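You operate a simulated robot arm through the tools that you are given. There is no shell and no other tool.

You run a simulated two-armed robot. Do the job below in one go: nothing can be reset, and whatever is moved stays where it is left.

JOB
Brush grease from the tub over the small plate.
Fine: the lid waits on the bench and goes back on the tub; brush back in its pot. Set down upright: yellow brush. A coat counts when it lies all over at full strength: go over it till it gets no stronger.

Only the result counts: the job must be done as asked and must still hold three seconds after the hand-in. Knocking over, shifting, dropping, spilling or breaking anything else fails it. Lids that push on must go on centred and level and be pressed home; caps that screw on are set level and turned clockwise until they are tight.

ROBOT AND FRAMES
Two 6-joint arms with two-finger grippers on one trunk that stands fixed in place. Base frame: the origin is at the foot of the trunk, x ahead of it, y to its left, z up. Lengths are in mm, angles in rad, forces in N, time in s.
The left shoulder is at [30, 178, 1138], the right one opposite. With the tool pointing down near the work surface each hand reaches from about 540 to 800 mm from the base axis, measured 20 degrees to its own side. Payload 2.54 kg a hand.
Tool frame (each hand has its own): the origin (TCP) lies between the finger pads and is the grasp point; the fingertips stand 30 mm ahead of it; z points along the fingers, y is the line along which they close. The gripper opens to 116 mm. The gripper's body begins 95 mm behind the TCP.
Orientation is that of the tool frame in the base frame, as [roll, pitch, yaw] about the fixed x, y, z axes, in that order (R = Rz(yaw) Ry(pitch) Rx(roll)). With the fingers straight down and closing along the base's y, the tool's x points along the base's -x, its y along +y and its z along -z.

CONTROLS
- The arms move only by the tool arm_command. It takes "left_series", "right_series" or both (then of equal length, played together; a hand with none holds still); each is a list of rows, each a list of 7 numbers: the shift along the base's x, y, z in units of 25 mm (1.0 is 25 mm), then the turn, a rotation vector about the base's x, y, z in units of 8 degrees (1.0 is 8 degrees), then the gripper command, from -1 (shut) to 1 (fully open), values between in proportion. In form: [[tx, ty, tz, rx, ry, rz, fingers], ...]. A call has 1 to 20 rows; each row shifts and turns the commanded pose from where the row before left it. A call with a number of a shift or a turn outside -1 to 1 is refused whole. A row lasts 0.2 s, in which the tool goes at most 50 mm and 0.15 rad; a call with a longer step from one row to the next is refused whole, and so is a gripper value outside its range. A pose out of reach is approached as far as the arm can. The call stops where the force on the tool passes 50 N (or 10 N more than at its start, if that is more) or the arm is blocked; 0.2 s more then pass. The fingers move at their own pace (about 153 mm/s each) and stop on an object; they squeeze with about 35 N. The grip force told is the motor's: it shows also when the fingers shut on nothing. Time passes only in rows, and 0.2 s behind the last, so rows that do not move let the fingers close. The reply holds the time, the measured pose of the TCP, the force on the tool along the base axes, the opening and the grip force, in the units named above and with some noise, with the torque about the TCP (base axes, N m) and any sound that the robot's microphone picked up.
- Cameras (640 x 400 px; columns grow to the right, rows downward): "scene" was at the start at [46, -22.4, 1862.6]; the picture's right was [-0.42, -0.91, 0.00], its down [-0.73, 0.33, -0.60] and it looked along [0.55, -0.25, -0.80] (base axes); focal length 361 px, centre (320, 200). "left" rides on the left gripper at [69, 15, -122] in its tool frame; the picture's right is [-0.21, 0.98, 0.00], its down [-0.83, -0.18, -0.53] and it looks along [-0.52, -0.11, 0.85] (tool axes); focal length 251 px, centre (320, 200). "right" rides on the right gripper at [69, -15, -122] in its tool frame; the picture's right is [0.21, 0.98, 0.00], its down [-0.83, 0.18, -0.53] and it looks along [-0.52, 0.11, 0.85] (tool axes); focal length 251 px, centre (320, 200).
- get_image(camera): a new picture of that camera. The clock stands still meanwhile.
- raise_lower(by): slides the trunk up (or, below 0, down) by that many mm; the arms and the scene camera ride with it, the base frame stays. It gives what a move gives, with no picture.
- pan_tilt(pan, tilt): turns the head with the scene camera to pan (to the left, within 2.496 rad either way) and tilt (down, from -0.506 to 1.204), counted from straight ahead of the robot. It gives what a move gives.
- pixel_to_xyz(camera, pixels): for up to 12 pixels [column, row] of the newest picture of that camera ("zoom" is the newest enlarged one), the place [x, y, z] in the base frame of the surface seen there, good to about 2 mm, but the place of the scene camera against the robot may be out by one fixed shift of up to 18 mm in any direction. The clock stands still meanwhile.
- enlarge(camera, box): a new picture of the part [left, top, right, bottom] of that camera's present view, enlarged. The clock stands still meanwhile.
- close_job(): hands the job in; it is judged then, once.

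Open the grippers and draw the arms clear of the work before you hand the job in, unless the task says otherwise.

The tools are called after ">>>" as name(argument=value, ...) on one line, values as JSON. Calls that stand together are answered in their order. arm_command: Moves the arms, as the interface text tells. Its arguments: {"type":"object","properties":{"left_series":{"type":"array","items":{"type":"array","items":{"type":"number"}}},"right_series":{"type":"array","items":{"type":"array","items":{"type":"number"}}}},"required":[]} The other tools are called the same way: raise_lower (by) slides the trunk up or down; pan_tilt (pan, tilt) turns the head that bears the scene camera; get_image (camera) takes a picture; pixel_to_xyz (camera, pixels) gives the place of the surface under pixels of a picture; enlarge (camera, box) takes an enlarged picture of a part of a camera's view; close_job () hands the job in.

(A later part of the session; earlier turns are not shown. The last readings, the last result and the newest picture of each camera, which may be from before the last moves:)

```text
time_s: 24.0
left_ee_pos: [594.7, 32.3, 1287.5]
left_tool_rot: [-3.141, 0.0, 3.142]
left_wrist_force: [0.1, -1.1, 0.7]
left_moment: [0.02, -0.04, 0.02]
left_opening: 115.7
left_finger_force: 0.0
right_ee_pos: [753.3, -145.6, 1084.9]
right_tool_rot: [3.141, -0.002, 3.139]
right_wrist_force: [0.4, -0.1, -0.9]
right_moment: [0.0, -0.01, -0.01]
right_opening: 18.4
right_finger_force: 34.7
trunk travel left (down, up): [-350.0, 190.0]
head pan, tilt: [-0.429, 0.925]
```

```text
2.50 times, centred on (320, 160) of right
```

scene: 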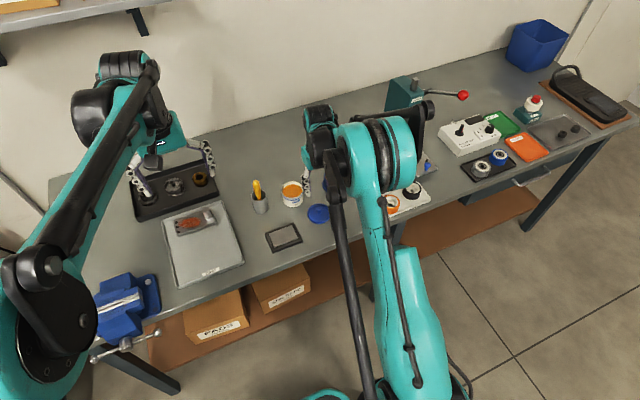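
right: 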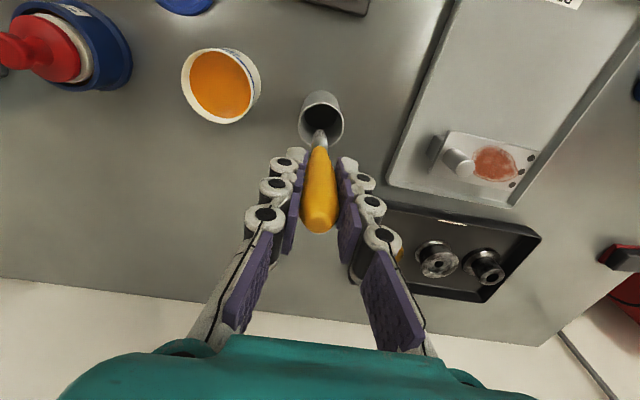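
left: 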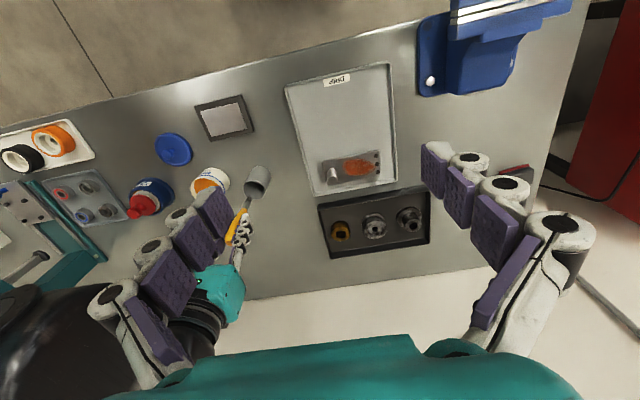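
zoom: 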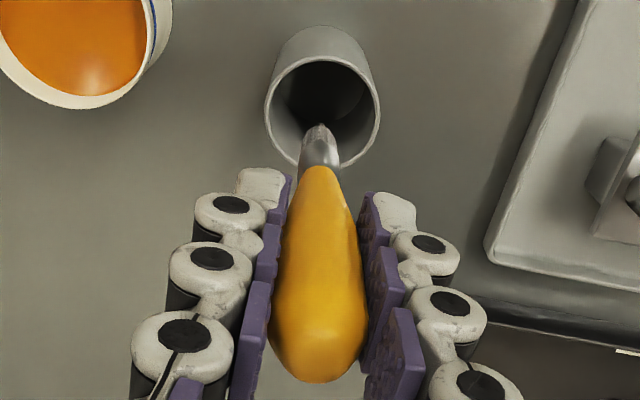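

Brush tip is about 103–104 mm below the TCP and nearly straight under it. I move it over the tub centre (743,-256), keeping the tip well above the rim.

>>> arm_command(right_series=[[0, 0, 0.2, 0, 0, 0, -1], [-0.08, -0.7, 0, 0, 0, 0, -1], [-0.08, -0.74, 0, 0, 0, 0, -1], [-0.08, -0.74, 0, 0, 0, 0, -1], [-0.08, -0.74, 0, 0, 0, 0, -1], [-0.08, -0.74, 0, 0, 0, 0, -1], [0, -0.74, 0, 0, 0, 0, -1], [0, 0, 0, 0, 0, 0, -1], [0, 0, 0, 0, 0, 0, -1]])

>>> get_image(camera="right")

>>> get_image(camera="scene")

>>> enlarge(camera="left", box=[140, 140, 268, 240])

```text
time_s: 26.0
left_ee_pos: [593.2, 32.6, 1286.4]
left_tool_rot: [-3.141, 0.001, 3.14]
left_wrist_force: [0.4, 1.2, -0.7]
left_moment: [0.01, 0.03, 0.01]
left_opening: 115.9
left_finger_force: 0.0
right_ee_pos: [742.0, -256.0, 1091.3]
right_tool_rot: [-3.141, 0.001, -3.141]
right_wrist_force: [-0.3, -0.6, -0.4]
right_moment: [-0.02, 0.02, -0.01]
right_opening: 18.6
right_finger_force: 35.1
trunk travel left (down, up): [-350.0, 190.0]
head pan, tilt: [-0.429, 0.925]
```

```text
taken
```

right: 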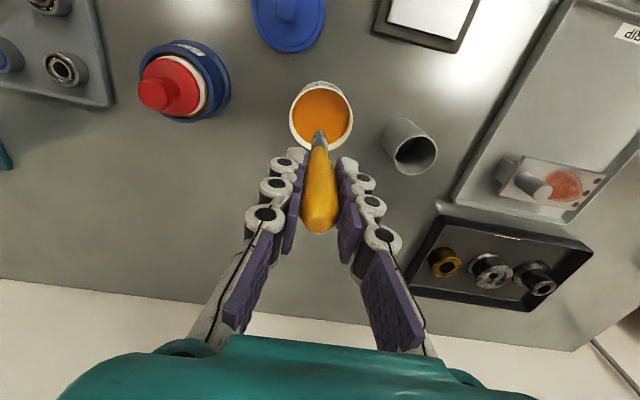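

```text
taken
```

scene: 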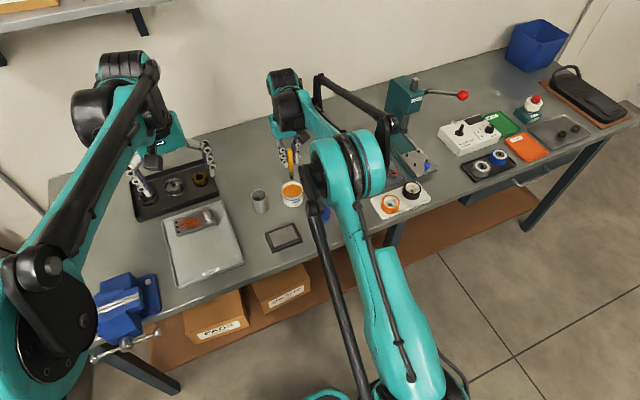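

```text
4.00 times, centred on (204, 190) of left
```

zoom: 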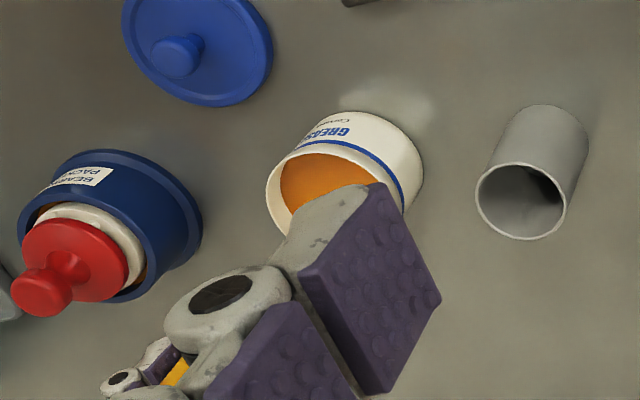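

Tub rim ellipse is around [321,118] in the right view. I read rim points to fix its centre.

>>> pixel_to_xyz(camera="right", pixels=[[290, 116], [352, 116], [310, 86], [300, 141], [345, 141], [321, 115], [318, 132], [394, 22], [468, 38], [455, 50], [381, 30]])

>>> enlarge(camera="right", box=[270, 70, 370, 170])

```text
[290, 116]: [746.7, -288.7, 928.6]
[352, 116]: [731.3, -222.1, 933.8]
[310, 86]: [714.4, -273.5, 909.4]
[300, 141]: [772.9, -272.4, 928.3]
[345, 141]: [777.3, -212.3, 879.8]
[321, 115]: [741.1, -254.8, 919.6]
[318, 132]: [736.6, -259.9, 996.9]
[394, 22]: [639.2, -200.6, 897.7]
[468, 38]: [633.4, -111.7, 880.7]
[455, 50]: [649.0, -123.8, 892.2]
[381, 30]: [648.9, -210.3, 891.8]
```

```text
4.00 times, centred on (320, 120) of right
```

zoom: 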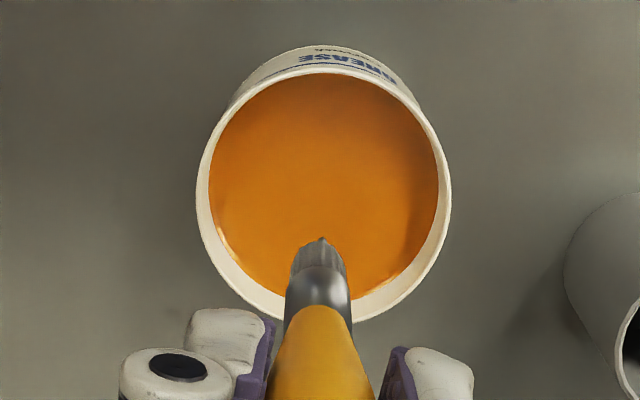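

The tub centre is ~(741.5,-256). I read the bristle tip exactly in this zoom (tip at [322,240]).

>>> pixel_to_xyz(camera="zoom", pixels=[[322, 241], [322, 246], [320, 252], [305, 252], [338, 252], [294, 270], [345, 270], [318, 285], [318, 310], [316, 350]])

```text
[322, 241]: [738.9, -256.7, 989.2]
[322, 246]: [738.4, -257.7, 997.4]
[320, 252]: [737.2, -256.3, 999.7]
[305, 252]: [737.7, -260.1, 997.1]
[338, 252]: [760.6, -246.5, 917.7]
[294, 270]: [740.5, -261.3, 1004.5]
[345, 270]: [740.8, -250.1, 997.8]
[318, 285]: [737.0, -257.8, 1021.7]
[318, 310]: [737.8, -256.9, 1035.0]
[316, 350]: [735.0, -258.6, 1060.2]
```

The tip is at about (739,-257,987), ~104 mm below the TCP. I dip about 10 mm under the grease surface and stir a little.

>>> arm_command(right_series=[[0.1, 0, -0.9, 0, 0, 0, -1], [0, 0, -0.9, 0, 0, 0, -1], [0, 0, -0.8, 0, 0, 0, -1], [0, 0, -0.5, 0, 0, 0, -1], [0, 0, 0, 0, 0, 0, -1], [0.3, 0, 0, 0, 0, 0, -1], [0, 0.4, 0, 0, 0, 0, -1], [-0.6, 0, 0, 0, 0, 0, -1], [0, -0.7, 0, 0, 0, 0, -1], [0.3, 0.3, 0, 0, 0, 0, -1], [0, 0, 0, 0, 0, 0, -1]])

>>> get_image(camera="right")

```text
time_s: 28.4
left_ee_pos: [593.2, 32.3, 1287.4]
left_tool_rot: [3.141, 0.002, 3.141]
left_wrist_force: [-1.0, -0.4, 0.1]
left_moment: [-0.02, 0.01, -0.02]
left_opening: 115.9
left_finger_force: 0.1
right_ee_pos: [743.1, -255.6, 1014.3]
right_tool_rot: [3.142, 0.0, 3.14]
right_wrist_force: [-2.0, -0.9, 8.0]
right_moment: [-0.08, 0.13, 0.01]
right_opening: 18.4
right_finger_force: 35.2
trunk travel left (down, up): [-350.0, 190.0]
head pan, tilt: [-0.429, 0.925]
```

```text
taken
```

right: 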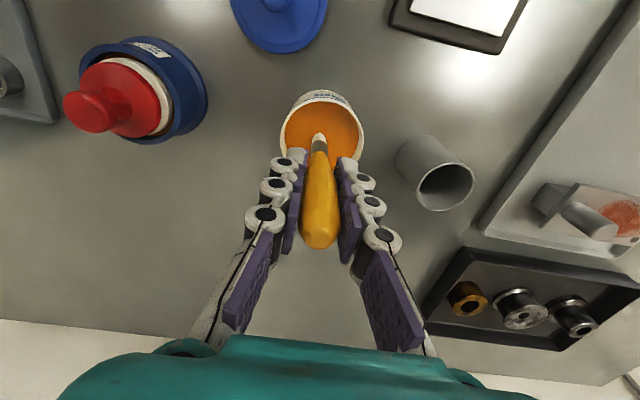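

The grease acts as a firm surface: 8 N of push and the handle slid up a bit in the grip (its end moved to row 248). I raise the brush and look at the loaded tip.

>>> arm_command(right_series=[[0, 0, 0.4, 0, 0, 0, -1], [0, 0, 0.8, 0, 0, 0, -1], [0, 0, 0.8, 0, 0, 0, -1], [0, 0, 0.8, 0, 0, 0, -1], [0, 0, 0.3, 0, 0, 0, -1], [0, 0, 0, 0, 0, 0, -1]])

>>> enlarge(camera="right", box=[260, 70, 380, 250])

>>> enlarge(camera="scene", box=[240, 130, 340, 210])

```text
time_s: 29.8
left_ee_pos: [593.8, 32.3, 1286.6]
left_tool_rot: [-3.142, 0.0, 3.141]
left_wrist_force: [-0.5, 0.7, 0.3]
left_moment: [0.01, -0.02, 0.0]
left_opening: 116.1
left_finger_force: 0.0
right_ee_pos: [745.4, -257.3, 1091.5]
right_tool_rot: [3.141, 0.0, -3.14]
right_wrist_force: [-0.4, 0.9, -1.6]
right_moment: [-0.04, -0.05, 0.01]
right_opening: 18.8
right_finger_force: 34.9
trunk travel left (down, up): [-350.0, 190.0]
head pan, tilt: [-0.429, 0.925]
```

```text
2.22 times, centred on (320, 160) of right
```

zoom: 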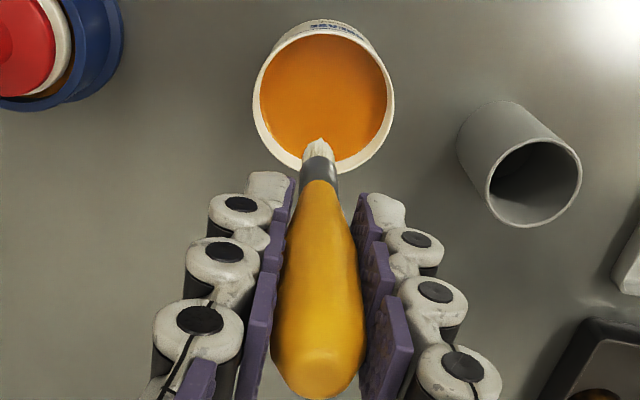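

```text
5.00 times, centred on (290, 170) of scene
```

zoom: 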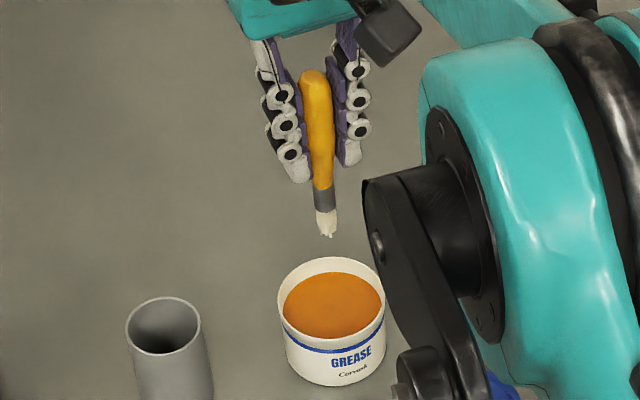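

The bristles look pale now. I zoom more to see whether they carry grease and re-measure the tip.

>>> enlarge(camera="right", box=[290, 110, 350, 170])

>>> pixel_to_xyz(camera="zoom", pixels=[[320, 140], [320, 150], [320, 165], [300, 170], [340, 170], [320, 200], [320, 250]])

>>> enlarge(camera="scene", box=[280, 150, 312, 182])

```text
6.67 times, centred on (320, 140) of right
```

zoom: 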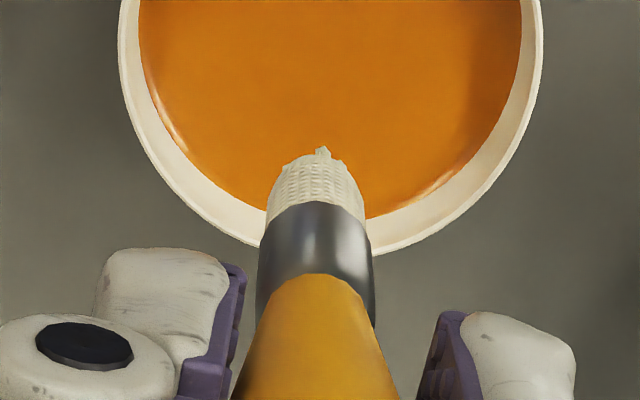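

```text
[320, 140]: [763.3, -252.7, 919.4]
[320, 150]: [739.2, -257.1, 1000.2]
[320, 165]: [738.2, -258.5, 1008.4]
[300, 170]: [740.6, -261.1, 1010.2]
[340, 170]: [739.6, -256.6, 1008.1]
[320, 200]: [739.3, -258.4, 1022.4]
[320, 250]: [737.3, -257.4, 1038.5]
```

```text
12.50 times, centred on (296, 166) of scene
```

zoom: 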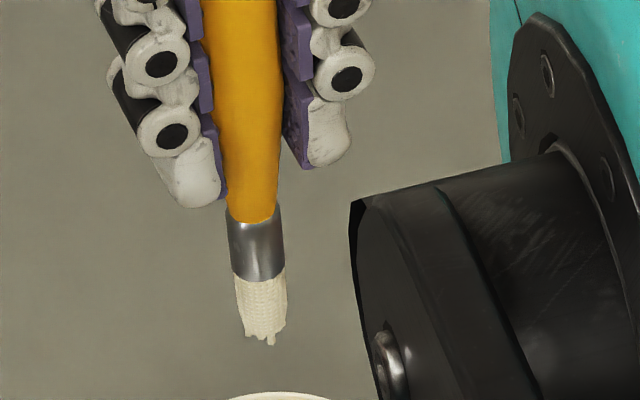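

The bristles changed from grey to cream – evidently loaded; tip ≈(739,-257,998), ~94 mm below TCP. I travel over the plate and stop above it.

>>> arm_command(right_series=[[-0.5, 0.33, 0, 0, 0, 0, -1], [-0.73, 0.486, 0, 0, 0, 0, -1], [-0.73, 0.486, 0, 0, 0, 0, -1], [-0.73, 0.486, 0, 0, 0, 0, -1], [-0.73, 0.486, 0, 0, 0, 0, -1], [-0.73, 0.486, -0.4, 0, 0, 0, -1], [-0.73, 0.486, -0.6, 0, 0, 0, -1], [-0.2, 0.15, -0.6, 0, 0, 0, -1], [0, 0, 0, 0, 0, 0, -1]])

>>> get_image(camera="right")

>>> get_image(camera="scene")

>>> enlarge(camera="left", box=[160, 70, 288, 170])

```text
time_s: 31.8
left_ee_pos: [593.2, 32.2, 1286.6]
left_tool_rot: [-3.14, 0.0, 3.142]
left_wrist_force: [-0.7, -0.6, 0.3]
left_moment: [0.02, -0.03, 0.01]
left_opening: 116.2
left_finger_force: 0.0
right_ee_pos: [617.1, -171.5, 1050.6]
right_tool_rot: [-3.141, -0.002, -3.141]
right_wrist_force: [-0.3, 0.3, 0.0]
right_moment: [0.0, -0.02, 0.02]
right_opening: 18.4
right_finger_force: 35.1
trunk travel left (down, up): [-350.0, 190.0]
head pan, tilt: [-0.429, 0.925]
```

```text
taken
```

right: 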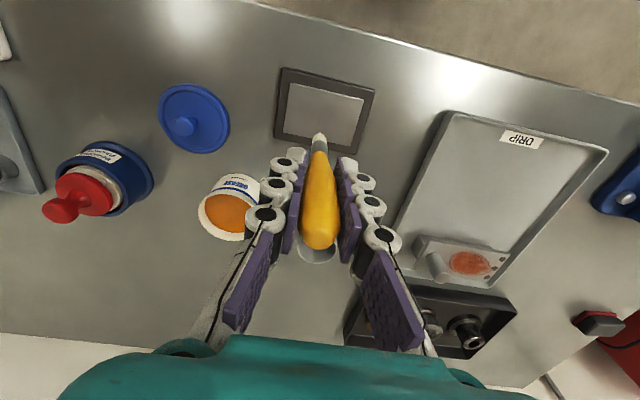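

```text
taken
```

scene: 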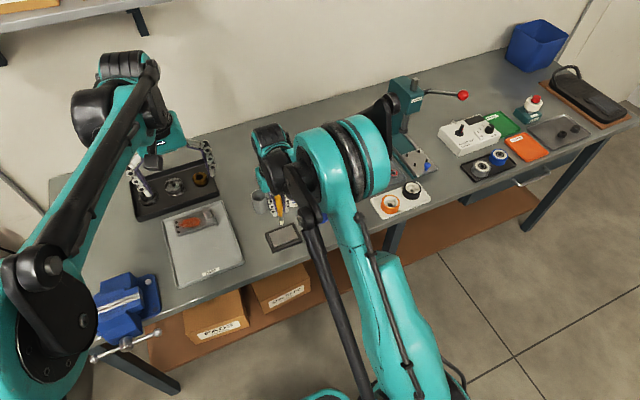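

```text
4.00 times, centred on (224, 120) of left
```

zoom: 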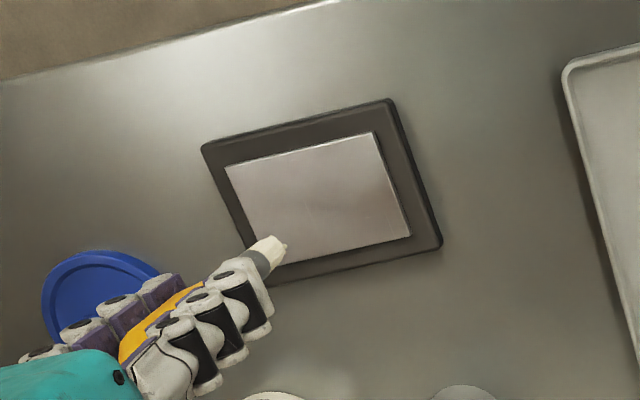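

The plate spans about [287..363, 82..150] in the right view. I enlarge and read its corners and the bristle tip.

>>> enlarge(camera="right", box=[256, 60, 384, 160])

>>> pixel_to_xyz(camera="left", pixels=[[205, 111], [242, 103], [253, 128], [217, 138], [225, 120]])

```text
4.00 times, centred on (320, 110) of right
```

zoom: 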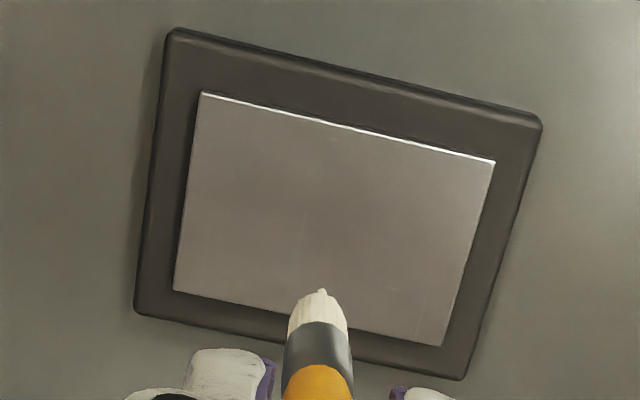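

```text
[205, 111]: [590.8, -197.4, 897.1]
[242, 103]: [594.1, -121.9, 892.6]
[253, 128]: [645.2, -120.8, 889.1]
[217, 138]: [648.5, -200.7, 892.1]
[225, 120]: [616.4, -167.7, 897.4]
```

>>> pixel_to_xyz(camera="zoom", pixels=[[203, 97], [492, 163], [440, 342], [176, 289], [330, 200], [321, 293], [321, 300], [310, 312], [335, 312], [345, 128], [187, 200], [466, 250]])

```text
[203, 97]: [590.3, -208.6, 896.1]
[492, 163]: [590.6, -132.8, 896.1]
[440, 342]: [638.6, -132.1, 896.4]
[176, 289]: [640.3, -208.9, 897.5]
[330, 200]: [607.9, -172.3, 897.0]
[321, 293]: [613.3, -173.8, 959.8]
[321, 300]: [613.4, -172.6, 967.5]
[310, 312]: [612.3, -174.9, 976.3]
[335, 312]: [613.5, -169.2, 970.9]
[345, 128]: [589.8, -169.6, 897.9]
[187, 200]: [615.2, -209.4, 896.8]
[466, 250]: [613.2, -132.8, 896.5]
```

Plate surface: x 589–640.5, y −210…−132, z 896.7; tip now at (613.5,−173,958), i.e. offset about (−4,−1,−92.5) from TCP. I move over the near-right corner of the plate and go down to about 8 mm above it.

>>> arm_command(right_series=[[-0.4, -0.65, -0.4, 0, 0, 0, -1], [-0.4, -0.65, -0.6, 0, 0, 0, -1], [0, 0, -0.6, 0, 0, 0, -1], [0, 0, -0.4, 0, 0, 0, -1], [0, 0, 0, 0, 0, 0, -1]])

>>> enlarge(camera="left", box=[180, 90, 276, 150])

>>> enlarge(camera="right", box=[256, 70, 416, 170])

```text
time_s: 33.0
left_ee_pos: [594.5, 32.1, 1286.2]
left_tool_rot: [3.141, -0.001, 3.141]
left_wrist_force: [0.4, 0.2, -0.1]
left_moment: [0.03, 0.03, 0.0]
left_opening: 116.0
left_finger_force: 0.1
right_ee_pos: [596.5, -204.5, 999.8]
right_tool_rot: [3.142, 0.001, -3.141]
right_wrist_force: [-0.5, -0.2, -0.4]
right_moment: [0.0, 0.0, -0.01]
right_opening: 18.5
right_finger_force: 35.2
trunk travel left (down, up): [-350.0, 190.0]
head pan, tilt: [-0.429, 0.925]
```

```text
6.67 times, centred on (228, 120) of left
```

zoom: 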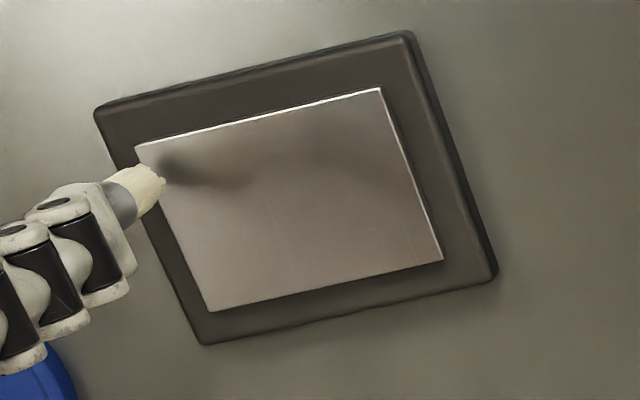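

```text
4.00 times, centred on (336, 120) of right
```

zoom: 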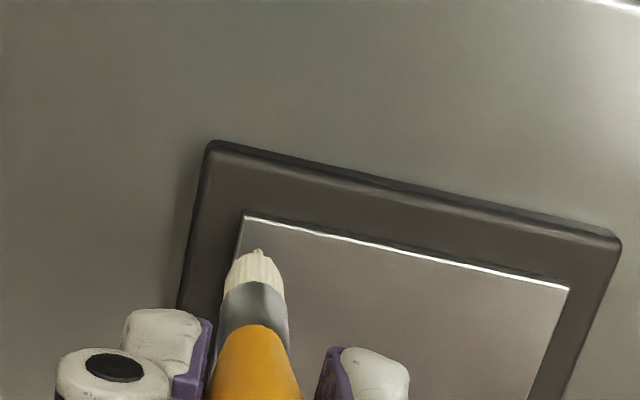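

The tip hovers over the corner ([258,250] in the zoom). I lower in small steps until a light contact force.

>>> pixel_to_xyz(camera="zoom", pixels=[[258, 252], [255, 260], [245, 218], [566, 289]])

>>> arm_command(right_series=[[0, 0, -0.2, 0, 0, 0, -1], [0, 0, -0.12, 0, 0, 0, -1], [0, 0, 0, 0, 0, 0, -1]])

```text
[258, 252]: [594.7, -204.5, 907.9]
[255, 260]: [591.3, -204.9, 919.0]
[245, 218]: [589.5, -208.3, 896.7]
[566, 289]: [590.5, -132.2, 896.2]
```

```text
time_s: 33.8
left_ee_pos: [595.0, 32.0, 1286.9]
left_tool_rot: [3.141, 0.0, 3.141]
left_wrist_force: [1.0, 0.1, 0.8]
left_moment: [-0.01, -0.02, 0.05]
left_opening: 116.0
left_finger_force: 0.0
right_ee_pos: [597.0, -204.0, 992.5]
right_tool_rot: [-3.141, 0.0, -3.14]
right_wrist_force: [-0.1, -1.3, -0.8]
right_moment: [0.03, 0.02, 0.02]
right_opening: 18.5
right_finger_force: 35.3
trunk travel left (down, up): [-350.0, 190.0]
head pan, tilt: [-0.429, 0.925]
```

Tip at about (594,−205,906) before this; not touching yet. Another few small steps.

>>> arm_command(right_series=[[0, 0, -0.06, 0, 0, 0, -1], [0, 0, -0.06, 0, 0, 0, -1], [0, 0, 0, 0, 0, 0, -1]])

>>> enlarge(camera="right", box=[256, 70, 416, 170])

```text
time_s: 34.6
left_ee_pos: [592.7, 33.5, 1286.7]
left_tool_rot: [-3.142, 0.0, 3.141]
left_wrist_force: [-0.3, -0.3, 0.2]
left_moment: [-0.02, 0.0, -0.02]
left_opening: 116.2
left_finger_force: 0.0
right_ee_pos: [595.1, -204.1, 992.4]
right_tool_rot: [3.141, 0.003, 3.141]
right_wrist_force: [3.5, -0.6, 19.5]
right_moment: [-0.06, -0.37, 0.02]
right_opening: 18.6
right_finger_force: 35.2
trunk travel left (down, up): [-350.0, 190.0]
head pan, tilt: [-0.429, 0.925]
```

```text
4.00 times, centred on (336, 120) of right
```

zoom: 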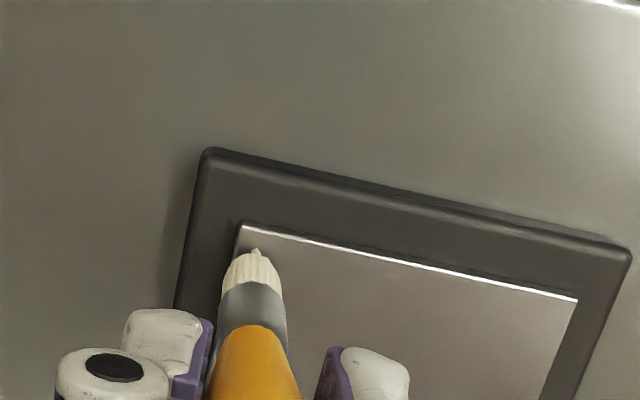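

Contact: 19.5 N – too firm. I ease up 1.5 mm and re-read.

>>> arm_command(right_series=[[0, 0, 0.06, 0, 0, 0, -1], [0, 0, 0, 0, 0, 0, -1]])

```text
time_s: 35.2
left_ee_pos: [593.4, 32.6, 1286.2]
left_tool_rot: [-3.141, 0.0, -3.141]
left_wrist_force: [0.3, -0.4, 0.0]
left_moment: [-0.03, -0.01, 0.01]
left_opening: 115.9
left_finger_force: 0.0
right_ee_pos: [596.4, -203.8, 992.3]
right_tool_rot: [-3.141, -0.002, 3.141]
right_wrist_force: [-0.1, -1.2, 2.6]
right_moment: [-0.09, 0.07, 0.05]
right_opening: 18.7
right_finger_force: 34.8
trunk travel left (down, up): [-350.0, 190.0]
head pan, tilt: [-0.429, 0.925]
```

Light contact of 2.6 N. I make one test stroke along +y across the plate's near edge at slightly more pressure, then look.

>>> arm_command(right_series=[[0, 0, -0.02, 0, 0, 0, -1], [0, 0.5, 0, 0, 0, 0, -1], [0, 0.6, 0, 0, 0, 0, -1], [0, 0.6, 0, 0, 0, 0, -1], [0, 0.6, 0, 0, 0, 0, -1], [0, 0.44, 0, 0, 0, 0, -1], [0, 0, 0, 0, 0, 0, -1]])

>>> enlarge(camera="right", box=[226, 70, 386, 170])

>>> enlarge(camera="left", box=[180, 90, 276, 150])

```text
time_s: 36.8
left_ee_pos: [592.3, 32.8, 1285.8]
left_tool_rot: [3.141, 0.001, -3.14]
left_wrist_force: [0.3, 0.6, 0.5]
left_moment: [-0.02, 0.0, -0.01]
left_opening: 115.8
left_finger_force: 0.1
right_ee_pos: [597.8, -135.7, 990.6]
right_tool_rot: [-3.139, 0.001, -3.141]
right_wrist_force: [-0.5, -3.6, 14.6]
right_moment: [-0.36, -0.02, 0.01]
right_opening: 18.4
right_finger_force: 35.3
trunk travel left (down, up): [-350.0, 190.0]
head pan, tilt: [-0.429, 0.925]
```

```text
4.00 times, centred on (306, 120) of right
```

zoom: 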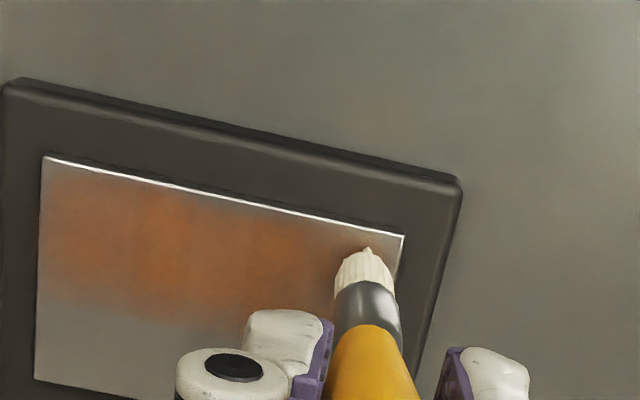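

```text
6.67 times, centred on (228, 120) of left
```

zoom: 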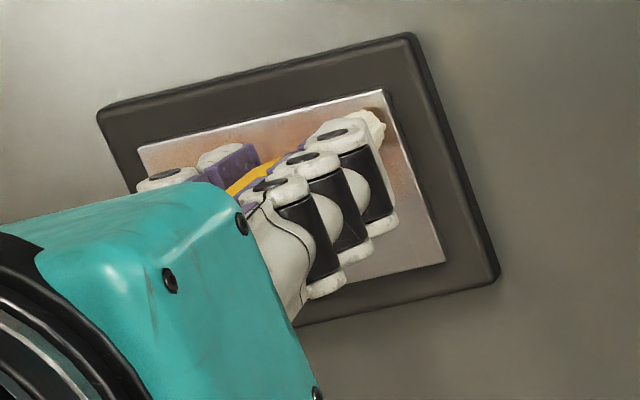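

The stroke left a broad orange film. Force is 14.6 N at the end, so I ease up slightly and continue with a serpentine over further lanes (x +10 mm each).

>>> arm_command(right_series=[[0.4, 0, 0.03, 0, 0, 0, -1], [0, -0.5, 0, 0, 0, 0, -1], [0, -0.6, 0, 0, 0, 0, -1], [0, -0.6, 0, 0, 0, 0, -1], [0, -0.6, 0, 0, 0, 0, -1], [0, -0.44, 0, 0, 0, 0, -1], [0.4, 0, 0, 0, 0, 0, -1], [0, 0.5, 0, 0, 0, 0, -1], [0, 0.6, 0, 0, 0, 0, -1], [0, 0.6, 0, 0, 0, 0, -1], [0, 0.6, 0, 0, 0, 0, -1], [0, 0.44, 0, 0, 0, 0, -1], [0, 0, 0, 0, 0, 0, -1]])

>>> enlarge(camera="right", box=[226, 70, 386, 170])

>>> enlarge(camera="left", box=[160, 80, 288, 160])

```text
time_s: 39.6
left_ee_pos: [594.4, 31.9, 1285.4]
left_tool_rot: [3.141, 0.001, -3.14]
left_wrist_force: [-0.3, -0.3, -0.7]
left_moment: [-0.03, -0.02, 0.0]
left_opening: 115.8
left_finger_force: 0.0
right_ee_pos: [618.5, -135.5, 991.9]
right_tool_rot: [3.141, 0.0, 3.141]
right_wrist_force: [0.0, -0.3, -0.8]
right_moment: [0.01, -0.01, 0.02]
right_opening: 18.2
right_finger_force: 35.0
trunk travel left (down, up): [-350.0, 190.0]
head pan, tilt: [-0.429, 0.925]
```

```text
4.00 times, centred on (306, 120) of right
```

zoom: 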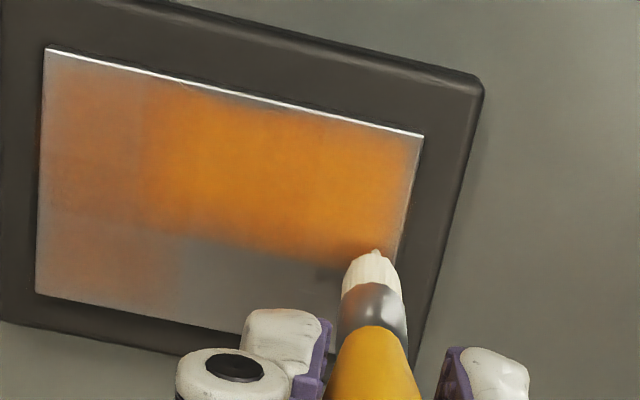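

```text
5.00 times, centred on (224, 120) of left
```

zoom: 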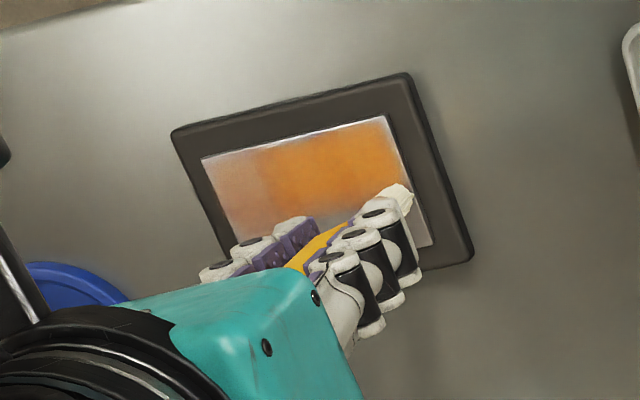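

Lanes are filling with orange, but contact was just lost at the end (force ≈0). I lower 1 mm and do the remaining lanes toward the far edge.

>>> arm_command(right_series=[[0, 0, -0.04, 0, 0, 0, -1], [0, -0.5, 0, 0, 0, 0, -1], [0, -0.6, 0, 0, 0, 0, -1], [0, -0.6, 0, 0, 0, 0, -1], [0, -0.6, 0, 0, 0, 0, -1], [0, -0.44, 0, 0, 0, 0, -1], [0.4, 0, 0, 0, 0, 0, -1], [0, 0.5, 0, 0, 0, 0, -1], [0, 0.6, 0, 0, 0, 0, -1], [0, 0.6, 0, 0, 0, 0, -1], [0, 0.6, 0, 0, 0, 0, -1], [0, 0.44, 0, 0, 0, 0, -1], [0, 0, 0, 0, 0, 0, -1]])

>>> enlarge(camera="right", box=[226, 70, 386, 170])

```text
time_s: 42.4
left_ee_pos: [594.3, 31.6, 1286.2]
left_tool_rot: [-3.142, 0.0, 3.141]
left_wrist_force: [0.3, 0.2, 0.4]
left_moment: [0.0, -0.01, -0.01]
left_opening: 116.2
left_finger_force: 0.0
right_ee_pos: [626.3, -133.6, 992.2]
right_tool_rot: [-3.141, -0.001, -3.141]
right_wrist_force: [-0.8, -1.8, 2.1]
right_moment: [-0.06, 0.0, 0.01]
right_opening: 18.4
right_finger_force: 34.6
trunk travel left (down, up): [-350.0, 190.0]
head pan, tilt: [-0.429, 0.925]
```

```text
4.00 times, centred on (306, 120) of right
```

zoom: 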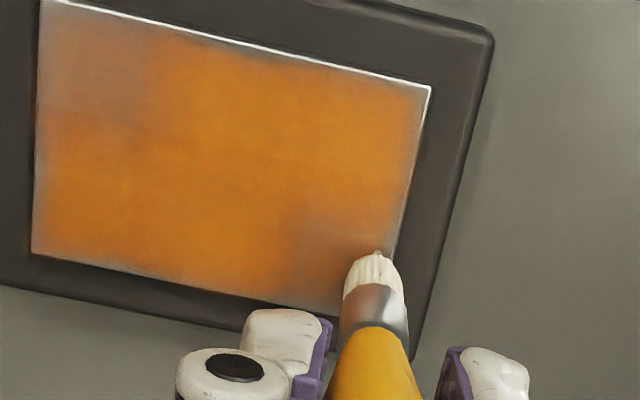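

Most of the plate is orange now; the far edge and corners are still paler. I do the last lane near the far edge, there and back.

>>> arm_command(right_series=[[0.4, 0, -0.01, 0, 0, 0, -1], [0, -0.5, 0, 0, 0, 0, -1], [0, -0.6, 0, 0, 0, 0, -1], [0, -0.6, 0, 0, 0, 0, -1], [0, -0.6, 0, 0, 0, 0, -1], [0, -0.5, 0, 0, 0, 0, -1], [0.1, 0, 0, 0, 0, 0, -1], [0, 0.5, 0, 0, 0, 0, -1], [0, 0.6, 0, 0, 0, 0, -1], [0, 0.6, 0, 0, 0, 0, -1], [0, 0.6, 0, 0, 0, 0, -1], [0, 0.5, 0, 0, 0, 0, -1], [0, 0, 0, 0, 0, 0, -1]])

>>> enlarge(camera="right", box=[226, 40, 386, 140])

>>> enlarge(camera="left", box=[160, 80, 288, 160])

```text
time_s: 45.2
left_ee_pos: [592.1, 31.5, 1287.2]
left_tool_rot: [-3.141, 0.001, 3.14]
left_wrist_force: [0.2, 0.4, 0.2]
left_moment: [-0.02, 0.01, -0.02]
left_opening: 116.1
left_finger_force: 0.0
right_ee_pos: [639.3, -135.4, 990.0]
right_tool_rot: [3.141, -0.002, 3.141]
right_wrist_force: [0.6, -2.7, 8.5]
right_moment: [-0.2, 0.0, -0.03]
right_opening: 18.5
right_finger_force: 34.3
trunk travel left (down, up): [-350.0, 190.0]
head pan, tilt: [-0.429, 0.925]
```

```text
4.00 times, centred on (306, 90) of right
```

zoom: 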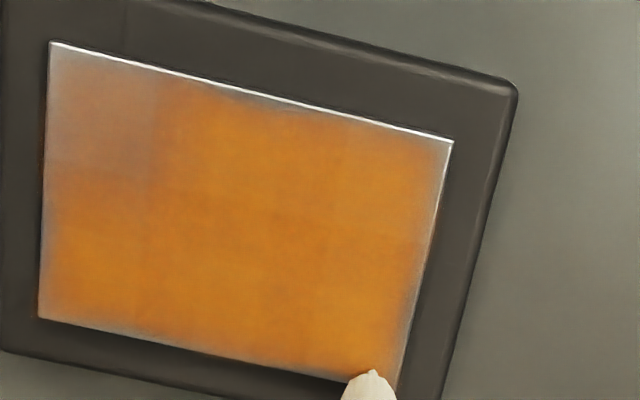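

```text
5.00 times, centred on (224, 120) of left
```

zoom: 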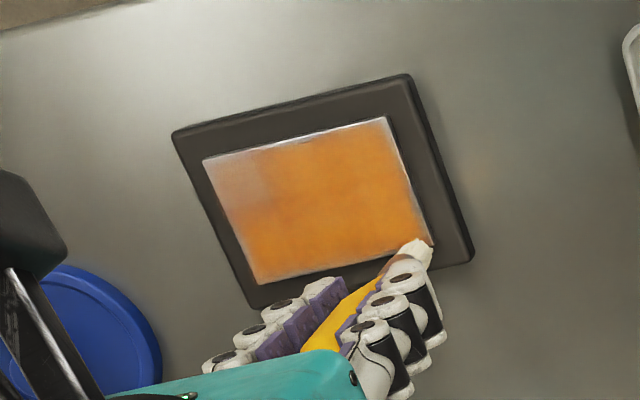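

Coat is mostly orange, the near-right corner (zoom top-left) is paler. I hop to that corner and go over it with a few strokes to see whether the brush still gives grease.

>>> arm_command(right_series=[[0, 0, 0.4, 0, 0, 0, -1], [-0.55, -0.94, 0, 0, 0, 0, -1], [-0.55, -0.94, 0, 0, 0, 0, -1], [-0.6, -0.96, 0, 0, 0, 0, -1], [0, 0, -0.2, 0, 0, 0, -1], [0, 0, -0.2, 0, 0, 0, -1], [0, 0.5, 0, 0, 0, 0, -1], [0, 0.5, 0, 0, 0, 0, -1], [0.3, 0, 0, 0, 0, 0, -1], [0, -0.5, 0, 0, 0, 0, -1], [0, -0.5, 0, 0, 0, 0, -1], [0.3, 0, 0, 0, 0, 0, -1], [0, 0.5, 0, 0, 0, 0, -1], [0, 0.5, 0, 0, 0, 0, -1], [0, 0, 0, 0, 0, 0, -1]])

>>> enlarge(camera="left", box=[160, 80, 288, 160])

>>> enlarge(camera="right", box=[246, 70, 406, 170])

```text
time_s: 48.4
left_ee_pos: [593.7, 32.6, 1286.2]
left_tool_rot: [-3.14, 0.001, 3.141]
left_wrist_force: [-0.3, -0.2, -0.8]
left_moment: [-0.02, 0.02, 0.01]
left_opening: 115.8
left_finger_force: 0.0
right_ee_pos: [612.4, -183.0, 993.0]
right_tool_rot: [-3.141, 0.0, -3.141]
right_wrist_force: [0.7, -1.3, 4.1]
right_moment: [-0.1, -0.09, -0.02]
right_opening: 18.4
right_finger_force: 35.4
trunk travel left (down, up): [-350.0, 190.0]
head pan, tilt: [-0.429, 0.925]
```

```text
5.00 times, centred on (224, 120) of left
```

zoom: 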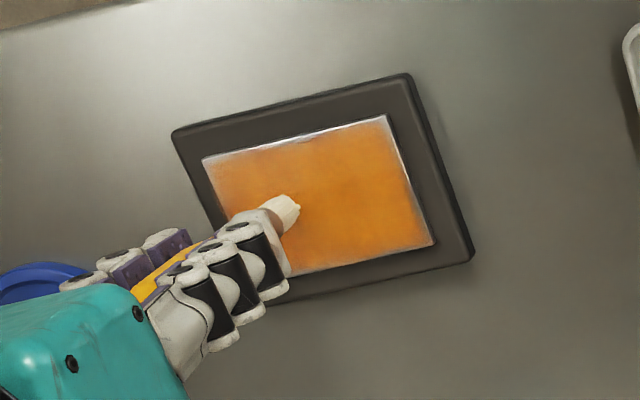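

```text
4.00 times, centred on (326, 120) of right
```

zoom: 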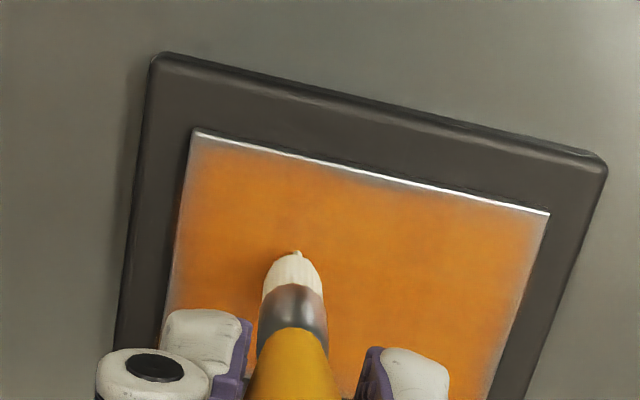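

The corner got stronger, so the brush is still giving. Now a perimeter pass close to all edges.

>>> arm_command(right_series=[[0, -0.46, 0, 0, 0, 0, -1], [0, -0.46, 0, 0, 0, 0, -1], [-0.64, 0, 0, 0, 0, 0, -1], [0, 0.58, 0, 0, 0, 0, -1], [0, 0.58, 0, 0, 0, 0, -1], [0, 0.58, 0, 0, 0, 0, -1], [0, 0.58, 0, 0, 0, 0, -1], [0, 0.58, 0, 0, 0, 0, -1], [0.6, 0, 0, 0, 0, 0, -1], [0.6, 0, 0, 0, 0, 0, -1], [0.6, 0, 0, 0, 0, 0, -1], [0, -0.58, 0, 0, 0, 0, -1], [0, -0.58, 0, 0, 0, 0, -1], [0, -0.58, 0, 0, 0, 0, -1], [0, -0.58, 0, 0, 0, 0, -1], [0, -0.58, 0, 0, 0, 0, -1], [-0.6, 0, 0, 0, 0, 0, -1], [-0.6, 0, 0, 0, 0, 0, -1], [0, 0, 0, 0, 0, 0, -1]])

>>> enlarge(camera="left", box=[160, 80, 288, 160])

>>> enlarge(camera="right", box=[256, 70, 416, 170])

```text
time_s: 52.4
left_ee_pos: [593.2, 32.3, 1286.5]
left_tool_rot: [-3.141, 0.0, 3.141]
left_wrist_force: [-0.2, 0.6, -0.1]
left_moment: [0.02, 0.0, 0.05]
left_opening: 116.0
left_finger_force: 0.1
right_ee_pos: [612.0, -204.6, 990.4]
right_tool_rot: [-3.141, 0.0, -3.14]
right_wrist_force: [1.0, -1.1, 4.4]
right_moment: [-0.01, -0.13, -0.01]
right_opening: 18.3
right_finger_force: 35.5
trunk travel left (down, up): [-350.0, 190.0]
head pan, tilt: [-0.429, 0.925]
```

```text
5.00 times, centred on (224, 120) of left
```

zoom: 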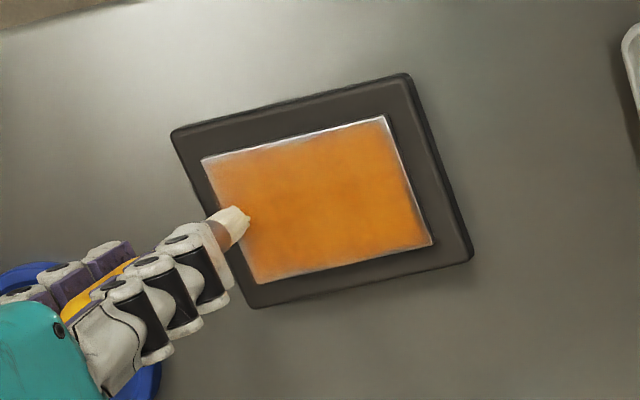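

```text
4.00 times, centred on (336, 120) of right
```

zoom: 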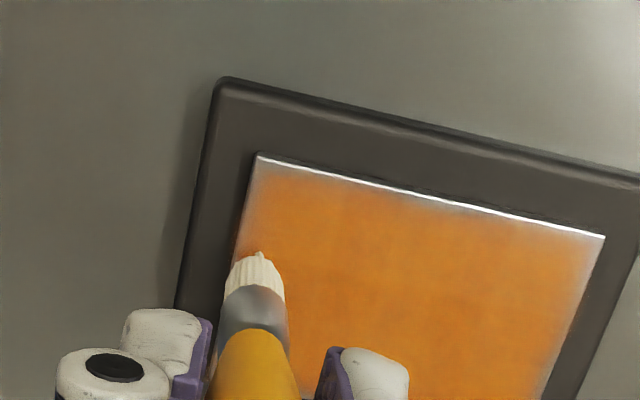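

The coat looks nearly uniform. I re-dip the brush for another full pass: lift, go over the tub, and touch the grease lightly (23 mm above the plate contact height).

>>> arm_command(right_series=[[0, 0, 0.6, 0, 0, 0, -1], [0, 0, 1, 0, 0, 0, -1], [0, 0, 1, 0, 0, 0, -1], [0, 0, 0.6, 0, 0, 0, -1], [0.76, -0.286, 0, 0, 0, 0, -1], [0.76, -0.286, 0, 0, 0, 0, -1], [0.76, -0.286, 0, 0, 0, 0, -1], [0.76, -0.286, 0, 0, 0, 0, -1], [0.76, -0.286, 0, 0, 0, 0, -1], [0.76, -0.286, 0, 0, 0, 0, -1], [0.76, -0.286, 0, 0, 0, 0, -1], [0, 0, 0, 0, 0, 0, -1], [0, 0, -0.8, 0, 0, 0, -1], [0, 0, -0.8, 0, 0, 0, -1], [0, 0, -0.5, 0, 0, 0, -1], [0, 0, -0.12, 0, 0, 0, -1], [0, 0, 0, 0, 0, 0, -1]])

>>> get_image(camera="right")

```text
time_s: 56.0
left_ee_pos: [594.0, 31.8, 1286.7]
left_tool_rot: [3.141, 0.0, 3.141]
left_wrist_force: [0.9, -1.0, 0.4]
left_moment: [0.0, -0.01, -0.02]
left_opening: 116.0
left_finger_force: 0.1
right_ee_pos: [743.9, -253.6, 1014.6]
right_tool_rot: [3.141, -0.001, -3.141]
right_wrist_force: [-0.2, 0.0, -0.5]
right_moment: [0.0, -0.01, -0.03]
right_opening: 18.5
right_finger_force: 35.0
trunk travel left (down, up): [-350.0, 190.0]
head pan, tilt: [-0.429, 0.925]
```

```text
taken
```

right: 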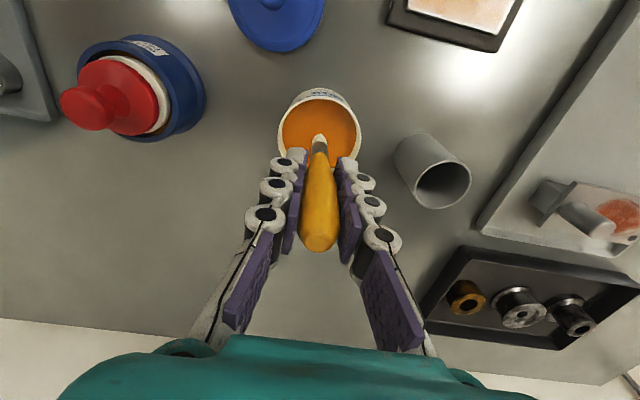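

No contact force yet at TCP z 1014.6, so I lower by 1.5 mm and dab with small moves.

>>> arm_command(right_series=[[0, 0, -0.06, 0, 0, 0, -1], [0.2, 0, 0, 0, 0, 0, -1], [-0.2, 0.2, 0, 0, 0, 0, -1], [0, 0, 0, 0, 0, 0, -1]])

```text
time_s: 57.0
left_ee_pos: [594.8, 32.8, 1285.5]
left_tool_rot: [3.141, 0.002, -3.141]
left_wrist_force: [0.8, -0.1, -0.5]
left_moment: [-0.02, 0.01, -0.01]
left_opening: 115.8
left_finger_force: 0.2
right_ee_pos: [744.4, -249.5, 1013.1]
right_tool_rot: [-3.141, -0.001, 3.141]
right_wrist_force: [-0.8, 0.0, -0.1]
right_moment: [0.0, 0.03, 0.0]
right_opening: 18.5
right_finger_force: 35.4
trunk travel left (down, up): [-350.0, 190.0]
head pan, tilt: [-0.429, 0.925]
```

Still no touch; lower another 2 mm in 1 mm steps.

>>> arm_command(right_series=[[0, -0.2, -0.04, 0, 0, 0, -1], [0, 0, -0.04, 0, 0, 0, -1], [0, 0, 0, 0, 0, 0, -1]])

>>> enlarge(camera="right", box=[260, 70, 380, 170])

```text
time_s: 57.8
left_ee_pos: [593.0, 33.1, 1287.2]
left_tool_rot: [-3.141, 0.003, -3.141]
left_wrist_force: [0.3, 0.4, -0.8]
left_moment: [-0.02, 0.0, -0.01]
left_opening: 116.0
left_finger_force: 0.1
right_ee_pos: [743.1, -253.3, 1013.0]
right_tool_rot: [-3.142, 0.0, 3.141]
right_wrist_force: [4.8, 0.9, 14.6]
right_moment: [0.04, -0.43, 0.01]
right_opening: 18.1
right_finger_force: 35.5
trunk travel left (down, up): [-350.0, 190.0]
head pan, tilt: [-0.429, 0.925]
```

```text
4.00 times, centred on (320, 120) of right
```

zoom: 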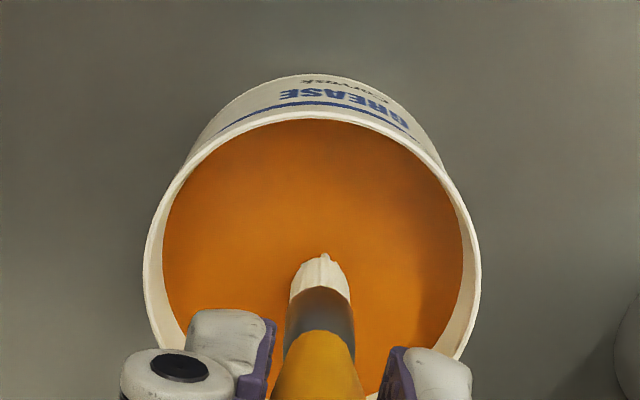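

Contact with the grease (14.6 N). I lift, return above the plate's near-right corner and descend to just above contact.

>>> arm_command(right_series=[[0, 0, 0.4, 0, 0, 0, -1], [0, 0, 1, 0, 0, 0, -1], [0, 0, 1, 0, 0, 0, -1], [-0.74, 0.24, 0, 0, 0, 0, -1], [-0.74, 0.24, 0, 0, 0, 0, -1], [-0.74, 0.24, 0, 0, 0, 0, -1], [-0.74, 0.24, 0, 0, 0, 0, -1], [-0.74, 0.24, 0, 0, 0, 0, -1], [-0.74, 0.24, 0, 0, 0, 0, -1], [-0.74, 0.24, 0, 0, 0, 0, -1], [-0.74, 0.24, 0, 0, 0, 0, -1], [0, 0, -0.8, 0, 0, 0, -1], [0, 0, -0.8, 0, 0, 0, -1], [0, 0, -0.8, 0, 0, 0, -1], [0, 0, -0.6, 0, 0, 0, -1], [0, 0, -0.2, 0, 0, 0, -1], [0, 0, 0, 0, 0, 0, -1]])

>>> enlarge(camera="right", box=[256, 70, 416, 170])

>>> enlarge(camera="left", box=[160, 80, 288, 160])

```text
time_s: 61.4
left_ee_pos: [594.2, 33.4, 1286.3]
left_tool_rot: [-3.141, 0.002, 3.141]
left_wrist_force: [-0.2, -0.2, -0.6]
left_moment: [0.01, -0.02, 0.02]
left_opening: 116.0
left_finger_force: 0.1
right_ee_pos: [595.2, -204.9, 991.8]
right_tool_rot: [3.141, -0.001, -3.142]
right_wrist_force: [0.3, -0.2, -1.3]
right_moment: [0.03, 0.0, -0.01]
right_opening: 18.5
right_finger_force: 35.4
trunk travel left (down, up): [-350.0, 190.0]
head pan, tilt: [-0.429, 0.925]
```

```text
4.00 times, centred on (336, 120) of right
```

zoom: 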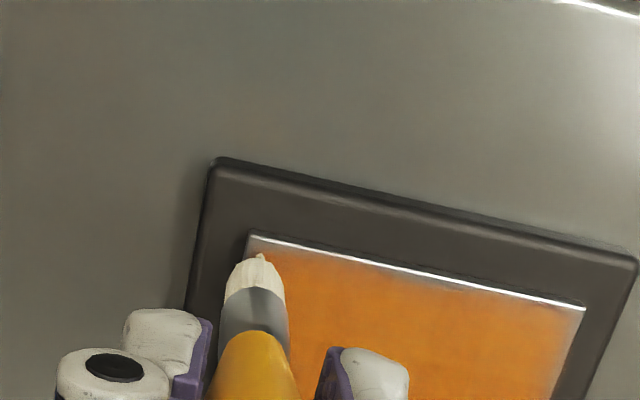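

```text
5.00 times, centred on (224, 120) of left
```

zoom: 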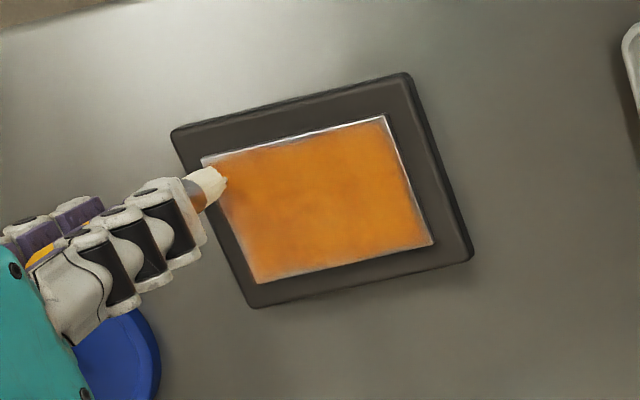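

Tip is just above the corner with no contact yet. I lower 1.25 mm and check the force.

>>> arm_command(right_series=[[0, 0, -0.05, 0, 0, 0, -1], [0, 0, 0, 0, 0, 0, -1]])

```text
time_s: 62.0
left_ee_pos: [593.1, 32.6, 1286.8]
left_tool_rot: [3.141, -0.001, -3.141]
left_wrist_force: [-0.1, -0.7, -0.1]
left_moment: [0.0, -0.01, -0.01]
left_opening: 115.9
left_finger_force: 0.0
right_ee_pos: [595.8, -205.4, 990.6]
right_tool_rot: [3.141, 0.001, -3.141]
right_wrist_force: [0.6, -0.5, 6.3]
right_moment: [-0.05, -0.12, 0.0]
right_opening: 18.3
right_finger_force: 34.7
trunk travel left (down, up): [-350.0, 190.0]
head pan, tilt: [-0.429, 0.925]
```

6.3 N, good. Second full serpentine, first three lanes 9 mm apart.

>>> arm_command(right_series=[[0, 0.576, 0, 0, 0, 0, -1], [0, 0.576, 0, 0, 0, 0, -1], [0, 0.576, 0, 0, 0, 0, -1], [0, 0.576, 0, 0, 0, 0, -1], [0, 0.576, 0, 0, 0, 0, -1], [0.36, 0, 0, 0, 0, 0, -1], [0, -0.576, 0, 0, 0, 0, -1], [0, -0.576, 0, 0, 0, 0, -1], [0, -0.576, 0, 0, 0, 0, -1], [0, -0.576, 0, 0, 0, 0, -1], [0, -0.576, 0, 0, 0, 0, -1], [0.36, 0, 0, 0, 0, 0, -1], [0, 0.576, 0, 0, 0, 0, -1], [0, 0.576, 0, 0, 0, 0, -1], [0, 0.576, 0, 0, 0, 0, -1], [0, 0.576, 0, 0, 0, 0, -1], [0, 0.576, 0, 0, 0, 0, -1], [0.36, 0, 0, 0, 0, 0, -1]])

>>> enlarge(camera="left", box=[160, 80, 288, 160])

```text
time_s: 65.8
left_ee_pos: [593.5, 31.2, 1285.7]
left_tool_rot: [-3.141, 0.003, 3.141]
left_wrist_force: [0.2, -0.4, -0.7]
left_moment: [0.02, -0.01, 0.03]
left_opening: 116.1
left_finger_force: 0.1
right_ee_pos: [623.6, -133.1, 990.4]
right_tool_rot: [-3.141, -0.001, -3.141]
right_wrist_force: [0.8, 0.2, 0.4]
right_moment: [0.0, 0.03, 0.02]
right_opening: 18.3
right_finger_force: 35.0
trunk travel left (down, up): [-350.0, 190.0]
head pan, tilt: [-0.429, 0.925]
```

```text
5.00 times, centred on (224, 120) of left
```

zoom: 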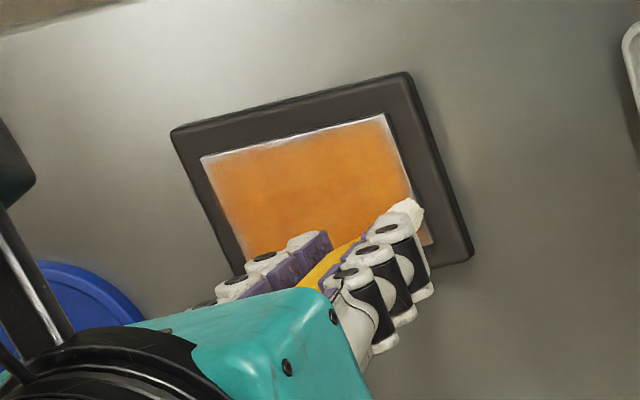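

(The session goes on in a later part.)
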